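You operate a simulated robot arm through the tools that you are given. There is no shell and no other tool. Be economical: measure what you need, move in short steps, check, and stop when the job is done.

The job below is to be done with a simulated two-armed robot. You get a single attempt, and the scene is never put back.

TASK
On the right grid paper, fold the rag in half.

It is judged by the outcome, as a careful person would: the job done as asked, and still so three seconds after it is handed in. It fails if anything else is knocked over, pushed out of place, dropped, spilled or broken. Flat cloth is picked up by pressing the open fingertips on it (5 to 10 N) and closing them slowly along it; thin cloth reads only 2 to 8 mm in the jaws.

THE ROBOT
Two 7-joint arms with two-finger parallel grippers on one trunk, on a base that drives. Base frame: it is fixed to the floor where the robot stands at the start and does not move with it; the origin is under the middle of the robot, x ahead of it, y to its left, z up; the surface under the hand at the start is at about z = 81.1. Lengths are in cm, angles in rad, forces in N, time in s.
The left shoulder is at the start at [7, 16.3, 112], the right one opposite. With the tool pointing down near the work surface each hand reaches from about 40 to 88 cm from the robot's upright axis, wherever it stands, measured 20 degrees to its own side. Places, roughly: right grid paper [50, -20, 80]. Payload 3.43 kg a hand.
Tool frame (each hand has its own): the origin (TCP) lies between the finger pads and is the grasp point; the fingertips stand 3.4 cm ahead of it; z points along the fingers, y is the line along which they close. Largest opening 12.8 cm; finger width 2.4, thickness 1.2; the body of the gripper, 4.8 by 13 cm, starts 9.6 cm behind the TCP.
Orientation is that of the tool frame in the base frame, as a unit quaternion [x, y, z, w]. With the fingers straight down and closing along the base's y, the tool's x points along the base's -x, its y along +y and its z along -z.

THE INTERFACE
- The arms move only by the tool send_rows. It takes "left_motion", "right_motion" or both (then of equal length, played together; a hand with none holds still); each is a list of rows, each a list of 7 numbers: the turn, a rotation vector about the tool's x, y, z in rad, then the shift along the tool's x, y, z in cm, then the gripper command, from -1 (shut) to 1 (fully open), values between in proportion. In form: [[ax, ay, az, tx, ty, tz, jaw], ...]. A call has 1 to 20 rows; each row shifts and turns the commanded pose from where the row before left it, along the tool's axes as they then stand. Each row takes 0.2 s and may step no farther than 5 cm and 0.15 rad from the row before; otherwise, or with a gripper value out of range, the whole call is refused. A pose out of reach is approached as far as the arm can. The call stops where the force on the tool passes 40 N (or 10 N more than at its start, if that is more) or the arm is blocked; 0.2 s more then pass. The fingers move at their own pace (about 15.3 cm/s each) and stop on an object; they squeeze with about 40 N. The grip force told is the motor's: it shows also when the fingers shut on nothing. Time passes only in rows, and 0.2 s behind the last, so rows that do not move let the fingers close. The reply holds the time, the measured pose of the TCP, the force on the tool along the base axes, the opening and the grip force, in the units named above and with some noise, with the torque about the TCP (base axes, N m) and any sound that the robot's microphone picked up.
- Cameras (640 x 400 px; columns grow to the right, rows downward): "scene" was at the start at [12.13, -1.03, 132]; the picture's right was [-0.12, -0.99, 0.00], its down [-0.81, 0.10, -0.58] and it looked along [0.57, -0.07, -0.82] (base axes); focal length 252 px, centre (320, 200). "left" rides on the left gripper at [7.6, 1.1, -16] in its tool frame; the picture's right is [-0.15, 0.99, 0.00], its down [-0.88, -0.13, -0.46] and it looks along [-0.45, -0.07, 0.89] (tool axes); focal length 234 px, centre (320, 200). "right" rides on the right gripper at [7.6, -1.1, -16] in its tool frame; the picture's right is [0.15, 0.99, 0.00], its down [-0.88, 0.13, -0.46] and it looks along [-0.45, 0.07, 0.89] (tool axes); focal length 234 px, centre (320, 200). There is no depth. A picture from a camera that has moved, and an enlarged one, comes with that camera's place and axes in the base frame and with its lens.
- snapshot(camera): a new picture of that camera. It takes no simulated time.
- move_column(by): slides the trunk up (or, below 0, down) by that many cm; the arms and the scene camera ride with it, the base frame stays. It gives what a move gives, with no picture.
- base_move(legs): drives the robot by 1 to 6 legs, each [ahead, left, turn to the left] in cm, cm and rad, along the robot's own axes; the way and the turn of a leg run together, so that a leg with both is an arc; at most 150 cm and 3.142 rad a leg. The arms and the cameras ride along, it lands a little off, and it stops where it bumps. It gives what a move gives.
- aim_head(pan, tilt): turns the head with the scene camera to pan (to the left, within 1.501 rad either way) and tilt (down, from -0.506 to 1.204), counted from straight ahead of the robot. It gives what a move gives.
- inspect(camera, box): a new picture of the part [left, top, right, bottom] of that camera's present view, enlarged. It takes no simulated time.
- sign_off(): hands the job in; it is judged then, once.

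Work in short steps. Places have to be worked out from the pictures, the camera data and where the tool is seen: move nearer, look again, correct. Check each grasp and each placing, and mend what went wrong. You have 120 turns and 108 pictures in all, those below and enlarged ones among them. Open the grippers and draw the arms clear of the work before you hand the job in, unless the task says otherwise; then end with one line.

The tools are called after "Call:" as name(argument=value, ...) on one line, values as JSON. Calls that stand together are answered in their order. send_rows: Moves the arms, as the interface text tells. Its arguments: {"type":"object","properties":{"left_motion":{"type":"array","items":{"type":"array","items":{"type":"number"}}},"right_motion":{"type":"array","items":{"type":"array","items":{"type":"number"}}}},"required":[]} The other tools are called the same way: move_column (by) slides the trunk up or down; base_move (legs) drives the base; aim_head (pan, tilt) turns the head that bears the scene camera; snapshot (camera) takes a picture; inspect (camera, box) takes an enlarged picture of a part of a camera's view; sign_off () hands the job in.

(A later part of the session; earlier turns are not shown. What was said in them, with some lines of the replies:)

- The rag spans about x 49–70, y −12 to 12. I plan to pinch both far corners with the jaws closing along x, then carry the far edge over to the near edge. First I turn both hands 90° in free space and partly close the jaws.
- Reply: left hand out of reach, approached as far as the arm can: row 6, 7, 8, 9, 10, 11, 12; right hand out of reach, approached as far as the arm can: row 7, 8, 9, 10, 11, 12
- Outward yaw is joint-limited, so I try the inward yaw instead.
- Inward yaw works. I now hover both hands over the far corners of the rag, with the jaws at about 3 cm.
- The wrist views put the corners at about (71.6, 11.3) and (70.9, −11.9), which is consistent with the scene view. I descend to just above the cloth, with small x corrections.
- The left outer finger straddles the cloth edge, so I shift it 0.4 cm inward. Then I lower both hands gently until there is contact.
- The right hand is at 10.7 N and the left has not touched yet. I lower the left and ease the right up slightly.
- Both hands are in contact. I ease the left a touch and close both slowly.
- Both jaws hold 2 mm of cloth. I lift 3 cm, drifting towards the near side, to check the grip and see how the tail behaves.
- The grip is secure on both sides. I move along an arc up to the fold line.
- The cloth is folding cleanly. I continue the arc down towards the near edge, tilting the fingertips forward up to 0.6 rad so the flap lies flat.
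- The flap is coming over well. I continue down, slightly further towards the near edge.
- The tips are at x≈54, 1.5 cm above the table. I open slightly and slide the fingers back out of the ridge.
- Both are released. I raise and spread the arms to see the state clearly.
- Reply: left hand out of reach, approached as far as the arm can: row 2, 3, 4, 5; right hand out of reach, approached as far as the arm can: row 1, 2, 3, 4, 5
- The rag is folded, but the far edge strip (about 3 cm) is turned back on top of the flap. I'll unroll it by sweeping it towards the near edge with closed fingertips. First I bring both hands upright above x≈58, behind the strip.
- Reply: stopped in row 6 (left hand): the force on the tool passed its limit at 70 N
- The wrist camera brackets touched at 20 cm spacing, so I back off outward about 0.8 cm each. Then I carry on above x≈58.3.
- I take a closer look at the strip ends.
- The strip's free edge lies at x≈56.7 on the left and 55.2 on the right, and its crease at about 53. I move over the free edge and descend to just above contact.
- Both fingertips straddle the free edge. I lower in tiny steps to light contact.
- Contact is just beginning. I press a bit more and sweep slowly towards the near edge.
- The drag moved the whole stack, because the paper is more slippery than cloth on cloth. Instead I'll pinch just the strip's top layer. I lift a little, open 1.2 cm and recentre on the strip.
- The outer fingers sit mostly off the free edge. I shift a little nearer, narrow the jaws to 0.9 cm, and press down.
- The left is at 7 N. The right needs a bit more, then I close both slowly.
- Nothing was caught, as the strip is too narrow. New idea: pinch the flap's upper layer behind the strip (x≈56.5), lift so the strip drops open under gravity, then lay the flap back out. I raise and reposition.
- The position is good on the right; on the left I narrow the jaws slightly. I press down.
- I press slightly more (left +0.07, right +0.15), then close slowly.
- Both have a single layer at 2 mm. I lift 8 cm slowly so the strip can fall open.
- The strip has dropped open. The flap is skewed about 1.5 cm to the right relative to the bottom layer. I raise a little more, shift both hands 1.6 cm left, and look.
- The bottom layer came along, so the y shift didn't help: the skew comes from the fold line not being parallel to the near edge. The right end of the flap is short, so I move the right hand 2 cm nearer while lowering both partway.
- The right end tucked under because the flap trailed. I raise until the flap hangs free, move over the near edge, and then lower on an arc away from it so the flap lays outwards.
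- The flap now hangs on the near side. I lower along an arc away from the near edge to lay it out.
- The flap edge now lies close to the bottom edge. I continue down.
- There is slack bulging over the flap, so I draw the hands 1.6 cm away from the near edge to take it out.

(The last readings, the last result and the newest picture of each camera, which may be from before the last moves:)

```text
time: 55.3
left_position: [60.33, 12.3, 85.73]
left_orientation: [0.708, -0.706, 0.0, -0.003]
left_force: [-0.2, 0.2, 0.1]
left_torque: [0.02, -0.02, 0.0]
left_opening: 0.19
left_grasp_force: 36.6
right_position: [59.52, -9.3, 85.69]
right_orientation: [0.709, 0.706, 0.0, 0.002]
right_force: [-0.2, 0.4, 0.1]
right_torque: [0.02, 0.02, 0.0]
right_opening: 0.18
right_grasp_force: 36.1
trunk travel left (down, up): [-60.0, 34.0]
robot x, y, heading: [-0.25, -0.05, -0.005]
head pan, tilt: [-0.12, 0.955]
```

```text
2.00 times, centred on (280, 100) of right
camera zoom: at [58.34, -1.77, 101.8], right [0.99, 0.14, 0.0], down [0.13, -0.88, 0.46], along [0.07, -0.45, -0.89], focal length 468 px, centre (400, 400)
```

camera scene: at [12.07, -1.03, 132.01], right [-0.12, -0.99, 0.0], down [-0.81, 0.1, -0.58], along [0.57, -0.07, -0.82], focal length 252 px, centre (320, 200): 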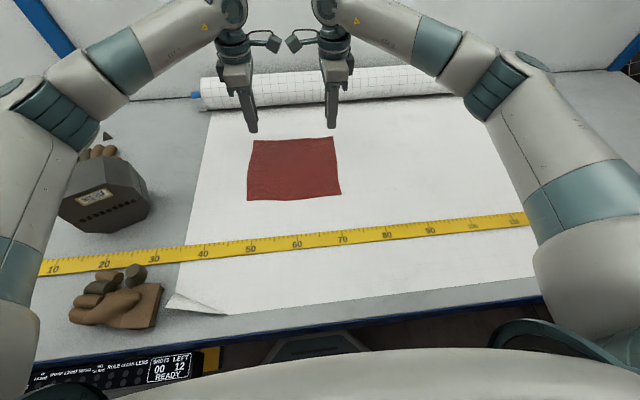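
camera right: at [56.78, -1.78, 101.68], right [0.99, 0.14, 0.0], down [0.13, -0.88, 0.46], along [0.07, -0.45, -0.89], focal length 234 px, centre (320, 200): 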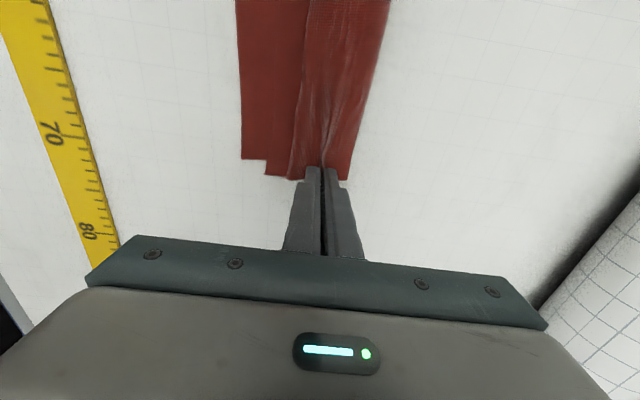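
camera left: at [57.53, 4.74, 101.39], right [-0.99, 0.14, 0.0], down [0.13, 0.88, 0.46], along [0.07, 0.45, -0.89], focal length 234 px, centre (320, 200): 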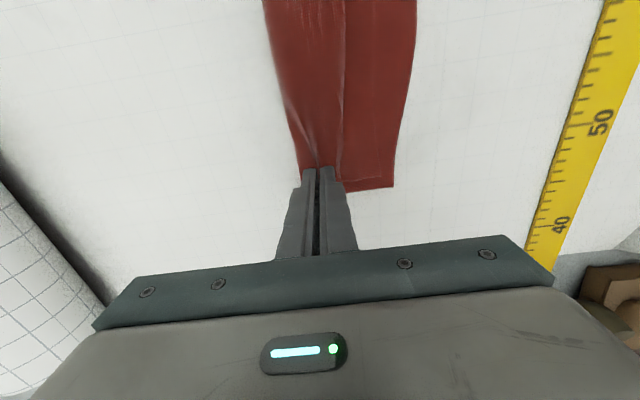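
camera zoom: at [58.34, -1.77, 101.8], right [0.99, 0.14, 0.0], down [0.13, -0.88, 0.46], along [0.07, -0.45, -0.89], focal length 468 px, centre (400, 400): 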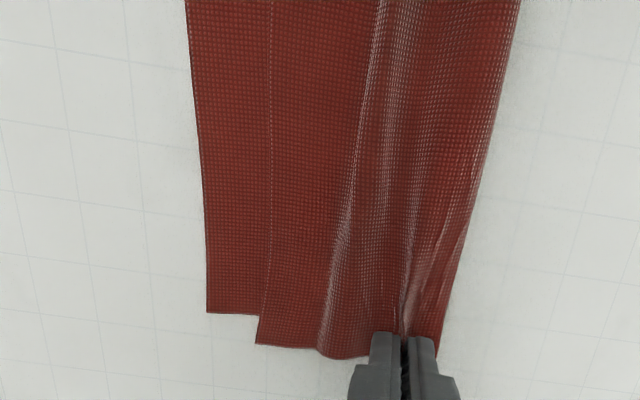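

The flap is unrolled and close to the near edge (1–2 cm short), with some slack left. I lower slightly and open the jaws to spread the ridge, then lift clear.

Call:
send_rows(left_motion=[[0, 0, 0, 0, 0, 0.4, -1], [0, 0, 0, 0, 0, 0.2, -0.95], [0, 0, 0, 0, 0, 0, -0.85], [0, 0, 0, 0, 0, 0, -0.75], [0, 0, 0, 0, 0, 0, -0.65], [0, 0, 0, 0, 0, -0.5, -0.6], [0, 0, 0, 0, 0, -1.5, -0.6], [0, 0, 0, 0, 0, -3, -0.6], [0, 0, 0, -2, 0, -3, -0.6], [0, 0, 0, -3, -2, -2, -0.6], [0, 0, 0, -3, -2, 0, -0.6]], right_motion=[[0, 0, 0, 0, 0, 0.4, -1], [0, 0, 0, 0, 0, 0.2, -0.95], [0, 0, 0, 0, 0, 0, -0.85], [0, 0, 0, 0, 0, 0, -0.75], [0, 0, 0, 0, 0, 0, -0.65], [0, 0, 0, 0, 0, -0.5, -0.6], [0, 0, 0, 0, 0, -1.5, -0.6], [0, 0, 0, 0, 0, -3, -0.6], [0, 0, 0, -2, 0, -3, -0.6], [0, 0, 0, -3, 2, -2, -0.6], [0, 0, 0, -3, 2, 0, -0.6]])

Call:
inspect(camera="scene", box=[220, 115, 380, 215])

Call:
snapshot(camera="left")

Call:
snapshot(camera="right")

```text
time: 57.7
left_position: [64.42, 20.33, 95.11]
left_orientation: [0.708, -0.707, -0.001, -0.001]
left_force: [-0.7, 0.0, -0.3]
left_torque: [-0.05, 0.0, -0.01]
left_opening: 2.57
left_grasp_force: 0.1
right_position: [63.6, -17.37, 95.01]
right_orientation: [0.708, 0.706, -0.001, 0.001]
right_force: [0.3, 0.2, 0.0]
right_torque: [-0.02, 0.02, 0.01]
right_opening: 2.55
right_grasp_force: 0.1
trunk travel left (down, up): [-60.0, 34.0]
robot x, y, heading: [-0.01, -0.07, 0.003]
head pan, tilt: [-0.12, 0.955]
```

```text
4.00 times, centred on (300, 165) of scene
camera zoom: at [12.16, -1.04, 132.0], right [-0.12, -0.99, 0.0], down [-0.81, 0.1, -0.58], along [0.57, -0.07, -0.82], focal length 1010 px, centre (400, 340)
```

zoom: 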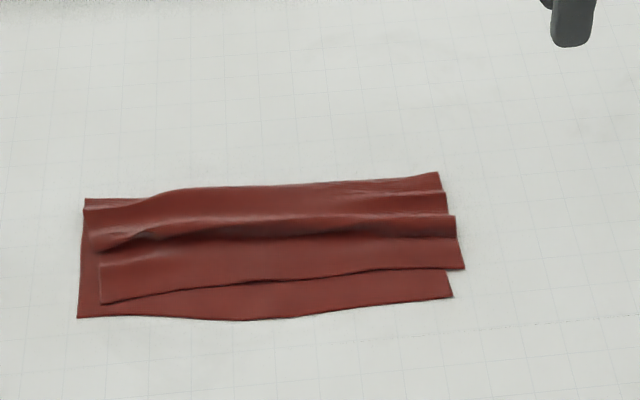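

```text
44 pictures are left
camera left: at [63.17, 12.73, 110.9], right [-0.99, 0.14, 0.0], down [0.13, 0.88, 0.46], along [0.07, 0.45, -0.89], focal length 234 px, centre (320, 200)
```

left: 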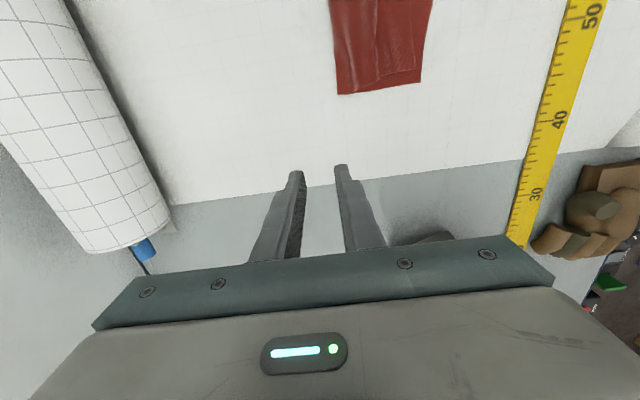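

```text
43 pictures are left
camera right: at [62.39, -9.79, 111.13], right [0.99, 0.14, 0.0], down [0.13, -0.88, 0.46], along [0.07, -0.45, -0.89], focal length 234 px, centre (320, 200)
```

right: 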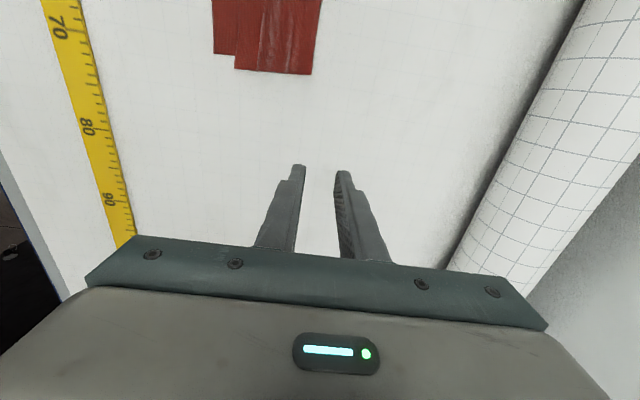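

The flap is unrolled, but it has slack wrinkles and its edge is short (about 1 cm left, 2 cm right). I'll pinch the flap's front band and tug it nearer at low height. First I position the hands above it.

Call:
send_rows(left_motion=[[0, 0, 0, 1.4, 1.6, 0, -0.75], [0, 0, 0, 1.4, 1.6, 0, -0.75], [0, 0, 0, 1.4, 1.6, 0, -0.75], [0, 0, 0, 1.4, 1.6, 1, -0.75], [0, 0, 0, 1.4, 1.6, 1.5, -0.75], [0, 0, 0, 1.4, 1.6, 1.5, -0.75], [0, 0, 0, 0, 0, 1.6, -0.75], [0, 0, 0, 0, 0, 1.6, -0.75], [0, 0, 0, 0, 0, 1.4, -0.75], [0, 0, 0, 0, 0, 0, -0.75]], right_motion=[[0, 0, 0, 1.33, -1.45, 0, -0.75], [0, 0, 0, 1.33, -1.45, 0, -0.75], [0, 0, 0, 1.33, -1.45, 0, -0.75], [0, 0, 0, 1.33, -1.45, 1, -0.75], [0, 0, 0, 1.33, -1.45, 1.5, -0.75], [0, 0, 0, 1.33, -1.45, 1.5, -0.75], [0, 0, 0, 0, 0, 1.6, -0.75], [0, 0, 0, 0, 0, 1.6, -0.75], [0, 0, 0, 0, 0, 1.4, -0.75], [0, 0, 0, 0, 0, 0, -0.75]])

Call:
inspect(camera="left", box=[200, 30, 440, 180])

Call:
inspect(camera="right", box=[200, 30, 440, 180])

```text
time: 59.9
left_position: [54.66, 11.9, 86.34]
left_orientation: [0.707, -0.707, 0.0, -0.002]
left_force: [-0.1, -0.3, 0.4]
left_torque: [0.02, 0.02, 0.02]
left_opening: 1.6
left_grasp_force: 0.2
right_position: [54.85, -9.24, 86.49]
right_orientation: [0.708, 0.706, 0.0, 0.001]
right_force: [-0.4, 0.4, 0.5]
right_torque: [-0.01, 0.02, 0.0]
right_opening: 1.6
right_grasp_force: 0.0
trunk travel left (down, up): [-60.0, 34.0]
robot x, y, heading: [0.01, 0.26, -0.001]
head pan, tilt: [-0.12, 0.955]
```

```text
2.67 times, centred on (320, 105) of left
camera zoom: at [53.53, 4.34, 102.27], right [-0.99, 0.14, 0.0], down [0.13, 0.88, 0.46], along [0.07, 0.45, -0.89], focal length 624 px, centre (320, 453)
```

zoom: 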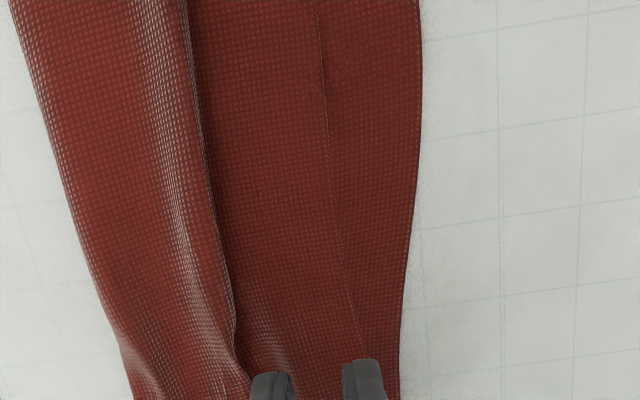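

```text
2.67 times, centred on (320, 105) of right
camera zoom: at [53.65, -1.78, 102.57], right [0.99, 0.14, 0.0], down [0.13, -0.88, 0.46], along [0.07, -0.45, -0.89], focal length 624 px, centre (320, 453)
```

zoom: 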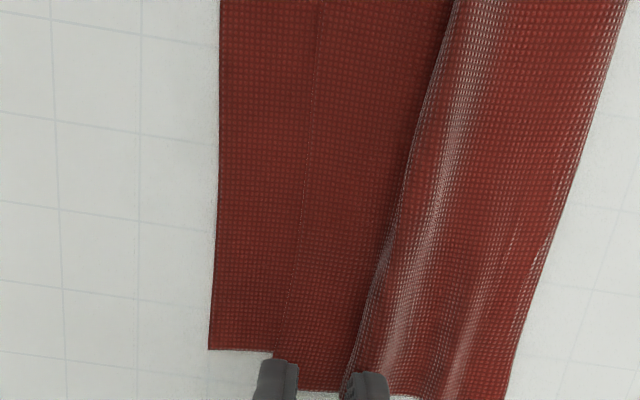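

The front fingers straddle the flap edge. I shift both 0.5 cm towards the fold and press down.

Call:
send_rows(left_motion=[[0, 0, 0, 0, -0.55, 0, -0.75], [0, 0, 0, 0, 0, 0.6, -0.75], [0, 0, 0, 0, 0, 0.5, -0.75], [0, 0, 0, 0, 0, 0.3, -0.75], [0, 0, 0, 0, 0, 0.12, -0.75], [0, 0, 0, 0, 0, 0, -0.75]], right_motion=[[0, 0, 0, 0, 0.55, 0, -0.75], [0, 0, 0, 0, 0, 0.6, -0.75], [0, 0, 0, 0, 0, 0.6, -0.75], [0, 0, 0, 0, 0, 0.3, -0.75], [0, 0, 0, 0, 0, 0.15, -0.75], [0, 0, 0, 0, 0, 0, -0.75]])

```text
time: 61.3
left_position: [55.44, 11.95, 84.81]
left_orientation: [0.709, -0.706, 0.0, -0.001]
left_force: [-0.9, -0.9, 1.1]
left_torque: [-0.01, -0.05, -0.01]
left_opening: 1.61
left_grasp_force: 0.7
right_position: [55.32, -9.45, 84.87]
right_orientation: [0.709, 0.705, 0.0, 0.001]
right_force: [0.2, -0.3, 0.8]
right_torque: [-0.02, 0.04, 0.03]
right_opening: 1.59
right_grasp_force: 0.2
trunk travel left (down, up): [-60.0, 34.0]
robot x, y, heading: [0.08, -0.07, 0.0]
head pan, tilt: [-0.12, 0.955]
```

Call:
send_rows(left_motion=[[0, 0, 0, 0, 0, 0.12, -0.75], [0, 0, 0, 0, 0, 0, -0.75], [0, 0, 0, 0, 0, 0, -0.78], [0, 0, 0, 0, 0, 0, -0.81], [0, 0, 0, 0, 0, 0, -0.84], [0, 0, 0, 0, 0, 0, -0.87], [0, 0, 0, 0, 0, 0, -0.9], [0, 0, 0, 0, 0, 0, -0.93], [0, 0, 0, 0, 0, 0, -0.96], [0, 0, 0, 0, 0, 0, -1], [0, 0, 0, 0, 0, 0, -1]], right_motion=[[0, 0, 0, 0, 0, 0.15, -0.75], [0, 0, 0, 0, 0, 0, -0.75], [0, 0, 0, 0, 0, 0, -0.78], [0, 0, 0, 0, 0, 0, -0.81], [0, 0, 0, 0, 0, 0, -0.84], [0, 0, 0, 0, 0, 0, -0.87], [0, 0, 0, 0, 0, 0, -0.9], [0, 0, 0, 0, 0, 0, -0.93], [0, 0, 0, 0, 0, 0, -0.96], [0, 0, 0, 0, 0, 0, -1], [0, 0, 0, 0, 0, 0, -1]])

Call:
inspect(camera="left", box=[200, 30, 440, 180])

Call:
inspect(camera="right", box=[200, 30, 440, 180])

```text
time: 63.7
left_position: [55.32, 11.92, 84.82]
left_orientation: [0.707, -0.707, 0.001, -0.002]
left_force: [0.1, -0.5, 3.2]
left_torque: [0.03, -0.06, -0.01]
left_opening: 0.2
left_grasp_force: 36.6
right_position: [55.28, -9.35, 84.69]
right_orientation: [0.708, 0.706, -0.001, 0.001]
right_force: [0.3, -0.1, 5.4]
right_torque: [0.06, -0.01, 0.0]
right_opening: 0.21
right_grasp_force: 37.0
trunk travel left (down, up): [-60.0, 34.0]
robot x, y, heading: [0.05, 0.17, 0.0]
head pan, tilt: [-0.12, 0.955]
```

```text
2.67 times, centred on (320, 105) of left
camera zoom: at [54.08, 4.34, 100.72], right [-0.99, 0.14, 0.0], down [0.13, 0.88, 0.46], along [0.07, 0.45, -0.89], focal length 624 px, centre (320, 453)
```

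zoom: 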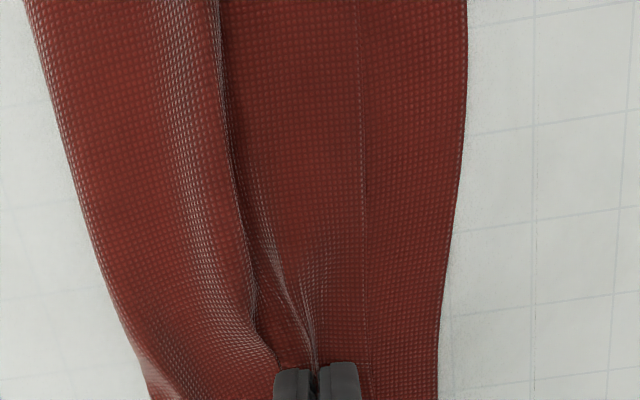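

```text
2.67 times, centred on (320, 105) of right
camera zoom: at [54.15, -1.79, 100.85], right [0.99, 0.14, 0.0], down [0.13, -0.88, 0.46], along [0.07, -0.45, -0.89], focal length 624 px, centre (320, 453)
```

zoom: 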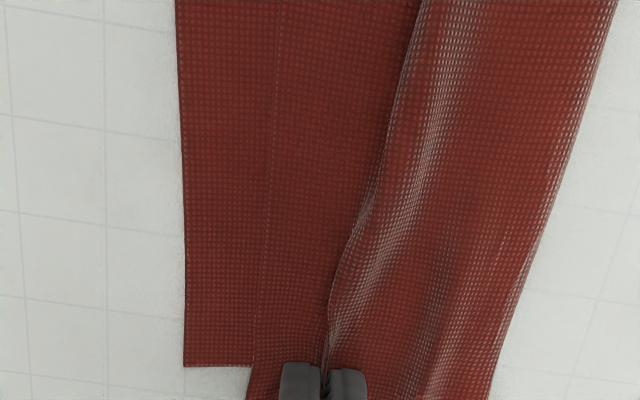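

Both hold a single layer. I lift 0.35 cm and tug towards the near edge (left 1.5, right 2.7 cm) with 1 cm of leftward correction.

Call:
send_rows(left_motion=[[0, 0, 0, 0, 0, -0.35, -1], [0, 0, 0, -0.15, 0.25, 0, -1], [0, 0, 0, -0.15, 0.25, 0, -1], [0, 0, 0, -0.15, 0.25, 0, -1], [0, 0, 0, -0.15, 0.25, 0, -1], [0, 0, 0, -0.2, 0.25, 0, -1], [0, 0, 0, -0.2, 0.25, 0, -1], [0, 0, 0, 0, 0, 0, -1]], right_motion=[[0, 0, 0, 0, 0, -0.35, -1], [0, 0, 0, 0.15, -0.45, 0, -1], [0, 0, 0, 0.15, -0.45, 0, -1], [0, 0, 0, 0.15, -0.45, 0, -1], [0, 0, 0, 0.15, -0.45, 0, -1], [0, 0, 0, 0.2, -0.45, 0, -1], [0, 0, 0, 0.2, -0.45, 0, -1], [0, 0, 0, 0, 0, 0, -1]])

Call:
inspect(camera="left", box=[200, 30, 440, 180])

Call:
inspect(camera="right", box=[200, 30, 440, 180])

Call:
inspect(camera="scene", box=[200, 100, 400, 225])

```text
time: 65.5
left_position: [53.69, 12.93, 85.02]
left_orientation: [0.709, -0.705, -0.001, -0.001]
left_force: [-0.4, -0.5, -0.9]
left_torque: [0.0, -0.02, 0.0]
left_opening: 0.22
left_grasp_force: 36.9
right_position: [52.59, -8.46, 85.01]
right_orientation: [0.708, 0.706, -0.001, 0.0]
right_force: [0.9, -0.4, 0.5]
right_torque: [-0.02, 0.02, 0.0]
right_opening: 0.19
right_grasp_force: 36.8
trunk travel left (down, up): [-60.0, 34.0]
robot x, y, heading: [-0.09, 0.15, -0.001]
head pan, tilt: [-0.12, 0.955]
```

```text
2.67 times, centred on (320, 105) of left
camera zoom: at [52.62, 5.29, 101.04], right [-0.99, 0.14, 0.0], down [0.13, 0.88, 0.46], along [0.07, 0.45, -0.89], focal length 624 px, centre (320, 453)
```

zoom: 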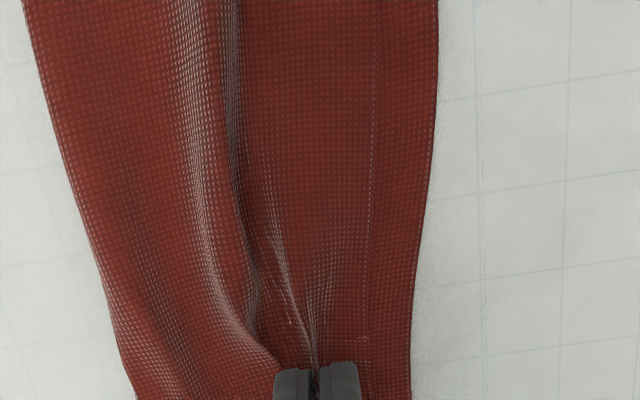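

```text
2.67 times, centred on (320, 105) of right
camera zoom: at [51.53, -0.79, 101.14], right [0.99, 0.14, 0.0], down [0.13, -0.88, 0.46], along [0.07, -0.45, -0.89], focal length 624 px, centre (320, 453)
```

zoom: 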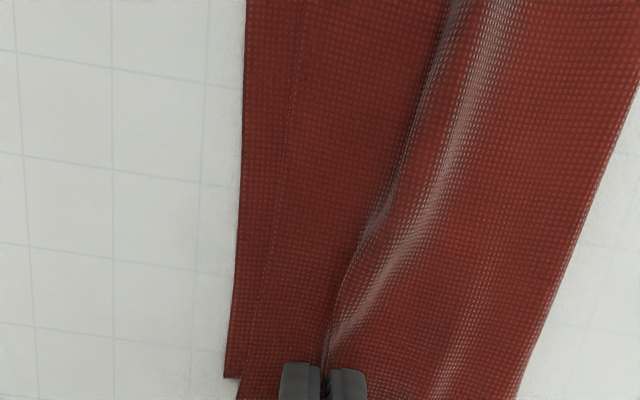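

```text
3.20 times, centred on (300, 162) of scene
camera zoom: at [12.14, -1.04, 132.0], right [-0.12, -0.99, 0.0], down [-0.81, 0.1, -0.58], along [0.57, -0.07, -0.82], focal length 808 px, centre (384, 320)
```

zoom: 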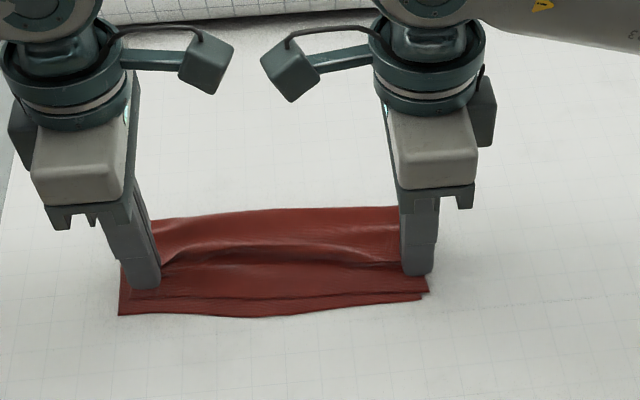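

This is working. One more small tug: left 1.0, right 0.5. Then I lower, open to spread the ridge, and lift straight up.

Call:
send_rows(left_motion=[[0, 0, 0, 0, 0.25, 0, -1], [0, 0, 0, 0, 0.25, 0, -1], [0, 0, 0, 0, 0.25, 0, -1], [0, 0, 0, 0, 0.25, 0, -1], [0, 0, 0, 0, 0, 0.2, -1], [0, 0, 0, 0, 0, 0, -0.93], [0, 0, 0, 0, 0, 0, -0.86], [0, 0, 0, 0, 0, 0, -0.79], [0, 0, 0, 0, 0, 0, -0.72], [0, 0, 0, 0, 0, -0.4, -0.7], [0, 0, 0, 0, 0, -1, -0.7], [0, 0, 0, 0, 0, -2.5, -0.7], [0, 0, 0, 0, 0, -2.5, -0.7], [0, 0, 0, -2, -2, -2.5, -0.7], [0, 0, 0, -3, -3, 0, -0.7], [0, 0, 0, -3, -3, 0, -0.7]], right_motion=[[0, 0, 0, 0, -0.15, 0, -1], [0, 0, 0, 0, -0.15, 0, -1], [0, 0, 0, 0, -0.1, 0, -1], [0, 0, 0, 0, -0.1, 0, -1], [0, 0, 0, 0, 0, 0.2, -1], [0, 0, 0, 0, 0, 0, -0.93], [0, 0, 0, 0, 0, 0, -0.86], [0, 0, 0, 0, 0, 0, -0.79], [0, 0, 0, 0, 0, 0, -0.72], [0, 0, 0, 0, 0, -0.4, -0.7], [0, 0, 0, 0, 0, -1, -0.7], [0, 0, 0, 0, 0, -2.5, -0.7], [0, 0, 0, 0, 0, -2.5, -0.7], [0, 0, 0, -2, 2, -2.5, -0.7], [0, 0, 0, -3, 3, 0, -0.7], [0, 0, 0, -3, 3, 0, -0.7]])

Call:
inspect(camera="scene", box=[220, 115, 380, 215])

```text
time: 68.9
left_position: [60.91, 21.09, 93.76]
left_orientation: [0.708, -0.707, 0.0, -0.002]
left_force: [-1.2, 0.0, 0.8]
left_torque: [-0.03, 0.0, -0.03]
left_opening: 1.93
left_grasp_force: 0.1
right_position: [60.28, -16.23, 93.85]
right_orientation: [0.708, 0.706, -0.001, 0.001]
right_force: [-0.4, 0.2, -0.1]
right_torque: [0.0, 0.03, 0.03]
right_opening: 1.94
right_grasp_force: 0.0
trunk travel left (down, up): [-60.0, 34.0]
robot x, y, heading: [-0.2, -0.44, 0.003]
head pan, tilt: [-0.12, 0.955]
```

```text
4.00 times, centred on (300, 165) of scene
camera zoom: at [12.17, -1.04, 132.0], right [-0.12, -0.99, 0.0], down [-0.81, 0.1, -0.58], along [0.57, -0.07, -0.82], focal length 1010 px, centre (400, 340)
```

zoom: 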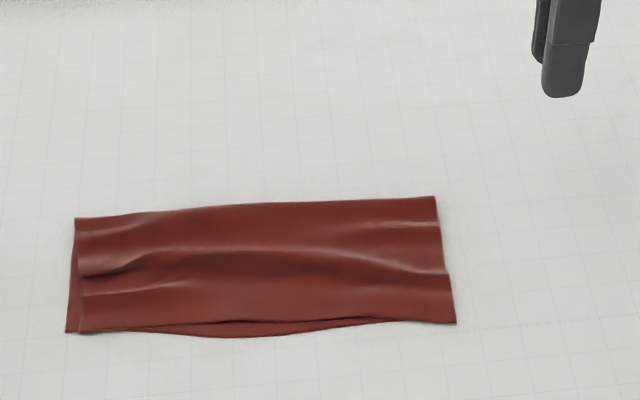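

The flap edge now meets the near edge at both corners, with only mild waves. I check closely with the wrist cameras.

Call:
snapshot(camera="left")

Call:
snapshot(camera="right")

Call:
snapshot(camera="scene")

```text
34 pictures are left
camera left: at [59.69, 13.46, 109.58], right [-0.99, 0.14, 0.0], down [0.13, 0.88, 0.46], along [0.07, 0.45, -0.89], focal length 234 px, centre (320, 200)
```

left: 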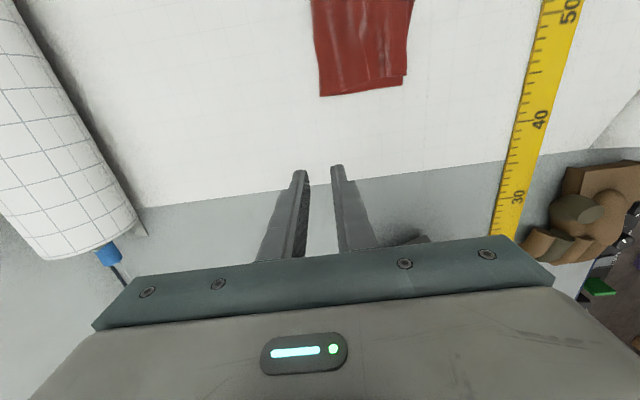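

```text
33 pictures are left
camera right: at [59.07, -8.75, 109.86], right [0.99, 0.14, 0.0], down [0.13, -0.88, 0.46], along [0.07, -0.45, -0.89], focal length 234 px, centre (320, 200)
```

right: 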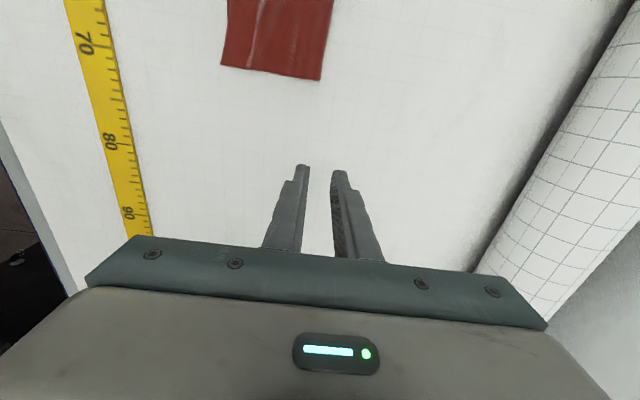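

```text
32 pictures are left
camera scene: at [12.17, -1.04, 132.0], right [-0.12, -0.99, 0.0], down [-0.81, 0.1, -0.58], along [0.57, -0.07, -0.82], focal length 252 px, centre (320, 200)
```

scene: 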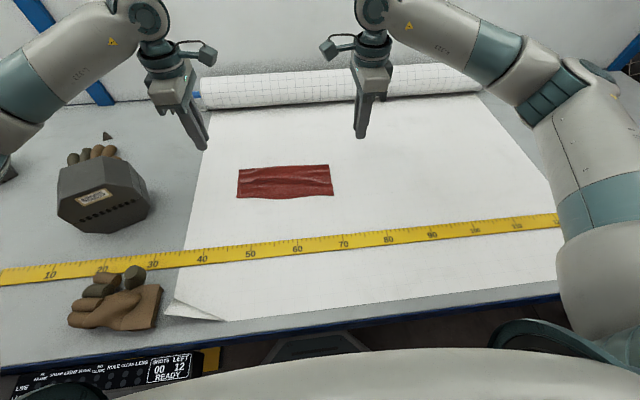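

The rag is neatly halved, nothing else has moved, and the paper is in place. I open the grippers and draw the arms up and outward.

Call:
send_rows(left_motion=[[0, 0, 0, 0, 0, -2, 1], [0, 0, 0, -1, 0, -2, 1], [0, 0, 0, -1.5, 0, -1, 1], [0, 0, 0, -1.5, 0, 0, 1], [0, 0, 0, 0, 0, 0, 1]], right_motion=[[0, 0, 0, 0, 0, -2, 1], [0, 0, 0, -2, 0, -2, 1], [0, 0, 0, -3, 0, -1, 1], [0, 0, 0, -3, 0, 0, 1], [0, 0, 0, 0, 0, 0, 1]])

Call:
snapshot(camera="scene")

```text
time: 70.1
left_position: [60.88, 24.97, 98.79]
left_orientation: [0.708, -0.706, 0.0, -0.001]
left_force: [0.0, 0.3, -0.3]
left_torque: [-0.02, 0.0, 0.0]
left_opening: 12.8
left_grasp_force: 0.1
right_position: [60.07, -24.24, 98.86]
right_orientation: [0.709, 0.705, -0.001, 0.0]
right_force: [0.0, -0.9, -0.8]
right_torque: [-0.02, 0.0, 0.01]
right_opening: 12.8
right_grasp_force: 0.1
trunk travel left (down, up): [-60.0, 34.0]
robot x, y, heading: [0.28, -0.05, -0.004]
head pan, tilt: [-0.12, 0.955]
```

```text
31 pictures are left
camera scene: at [12.16, -0.99, 132.0], right [-0.12, -0.99, 0.0], down [-0.81, 0.1, -0.58], along [0.57, -0.07, -0.82], focal length 252 px, centre (320, 200)
```

scene: 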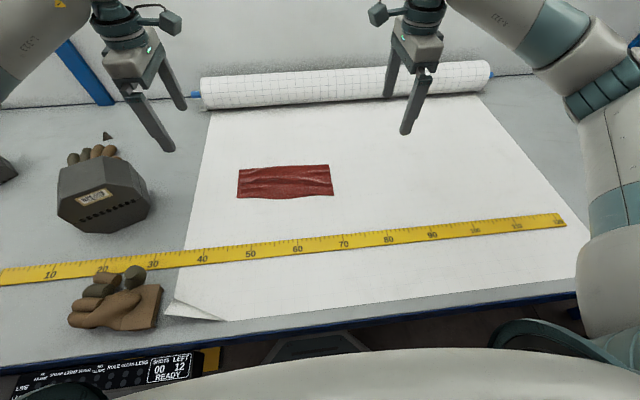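

The arms are clear and the grippers open, and the rag lies folded in half on the grid paper. I hand it in.

Call:
sign_off()

```text
The job is handed in.
```

The rag is folded in half on the right grid paper, with its edges meeting at both corners. The middle of the near edge is just under 1 cm short, the top layer has a few mild waves, and nothing else was disturbed.
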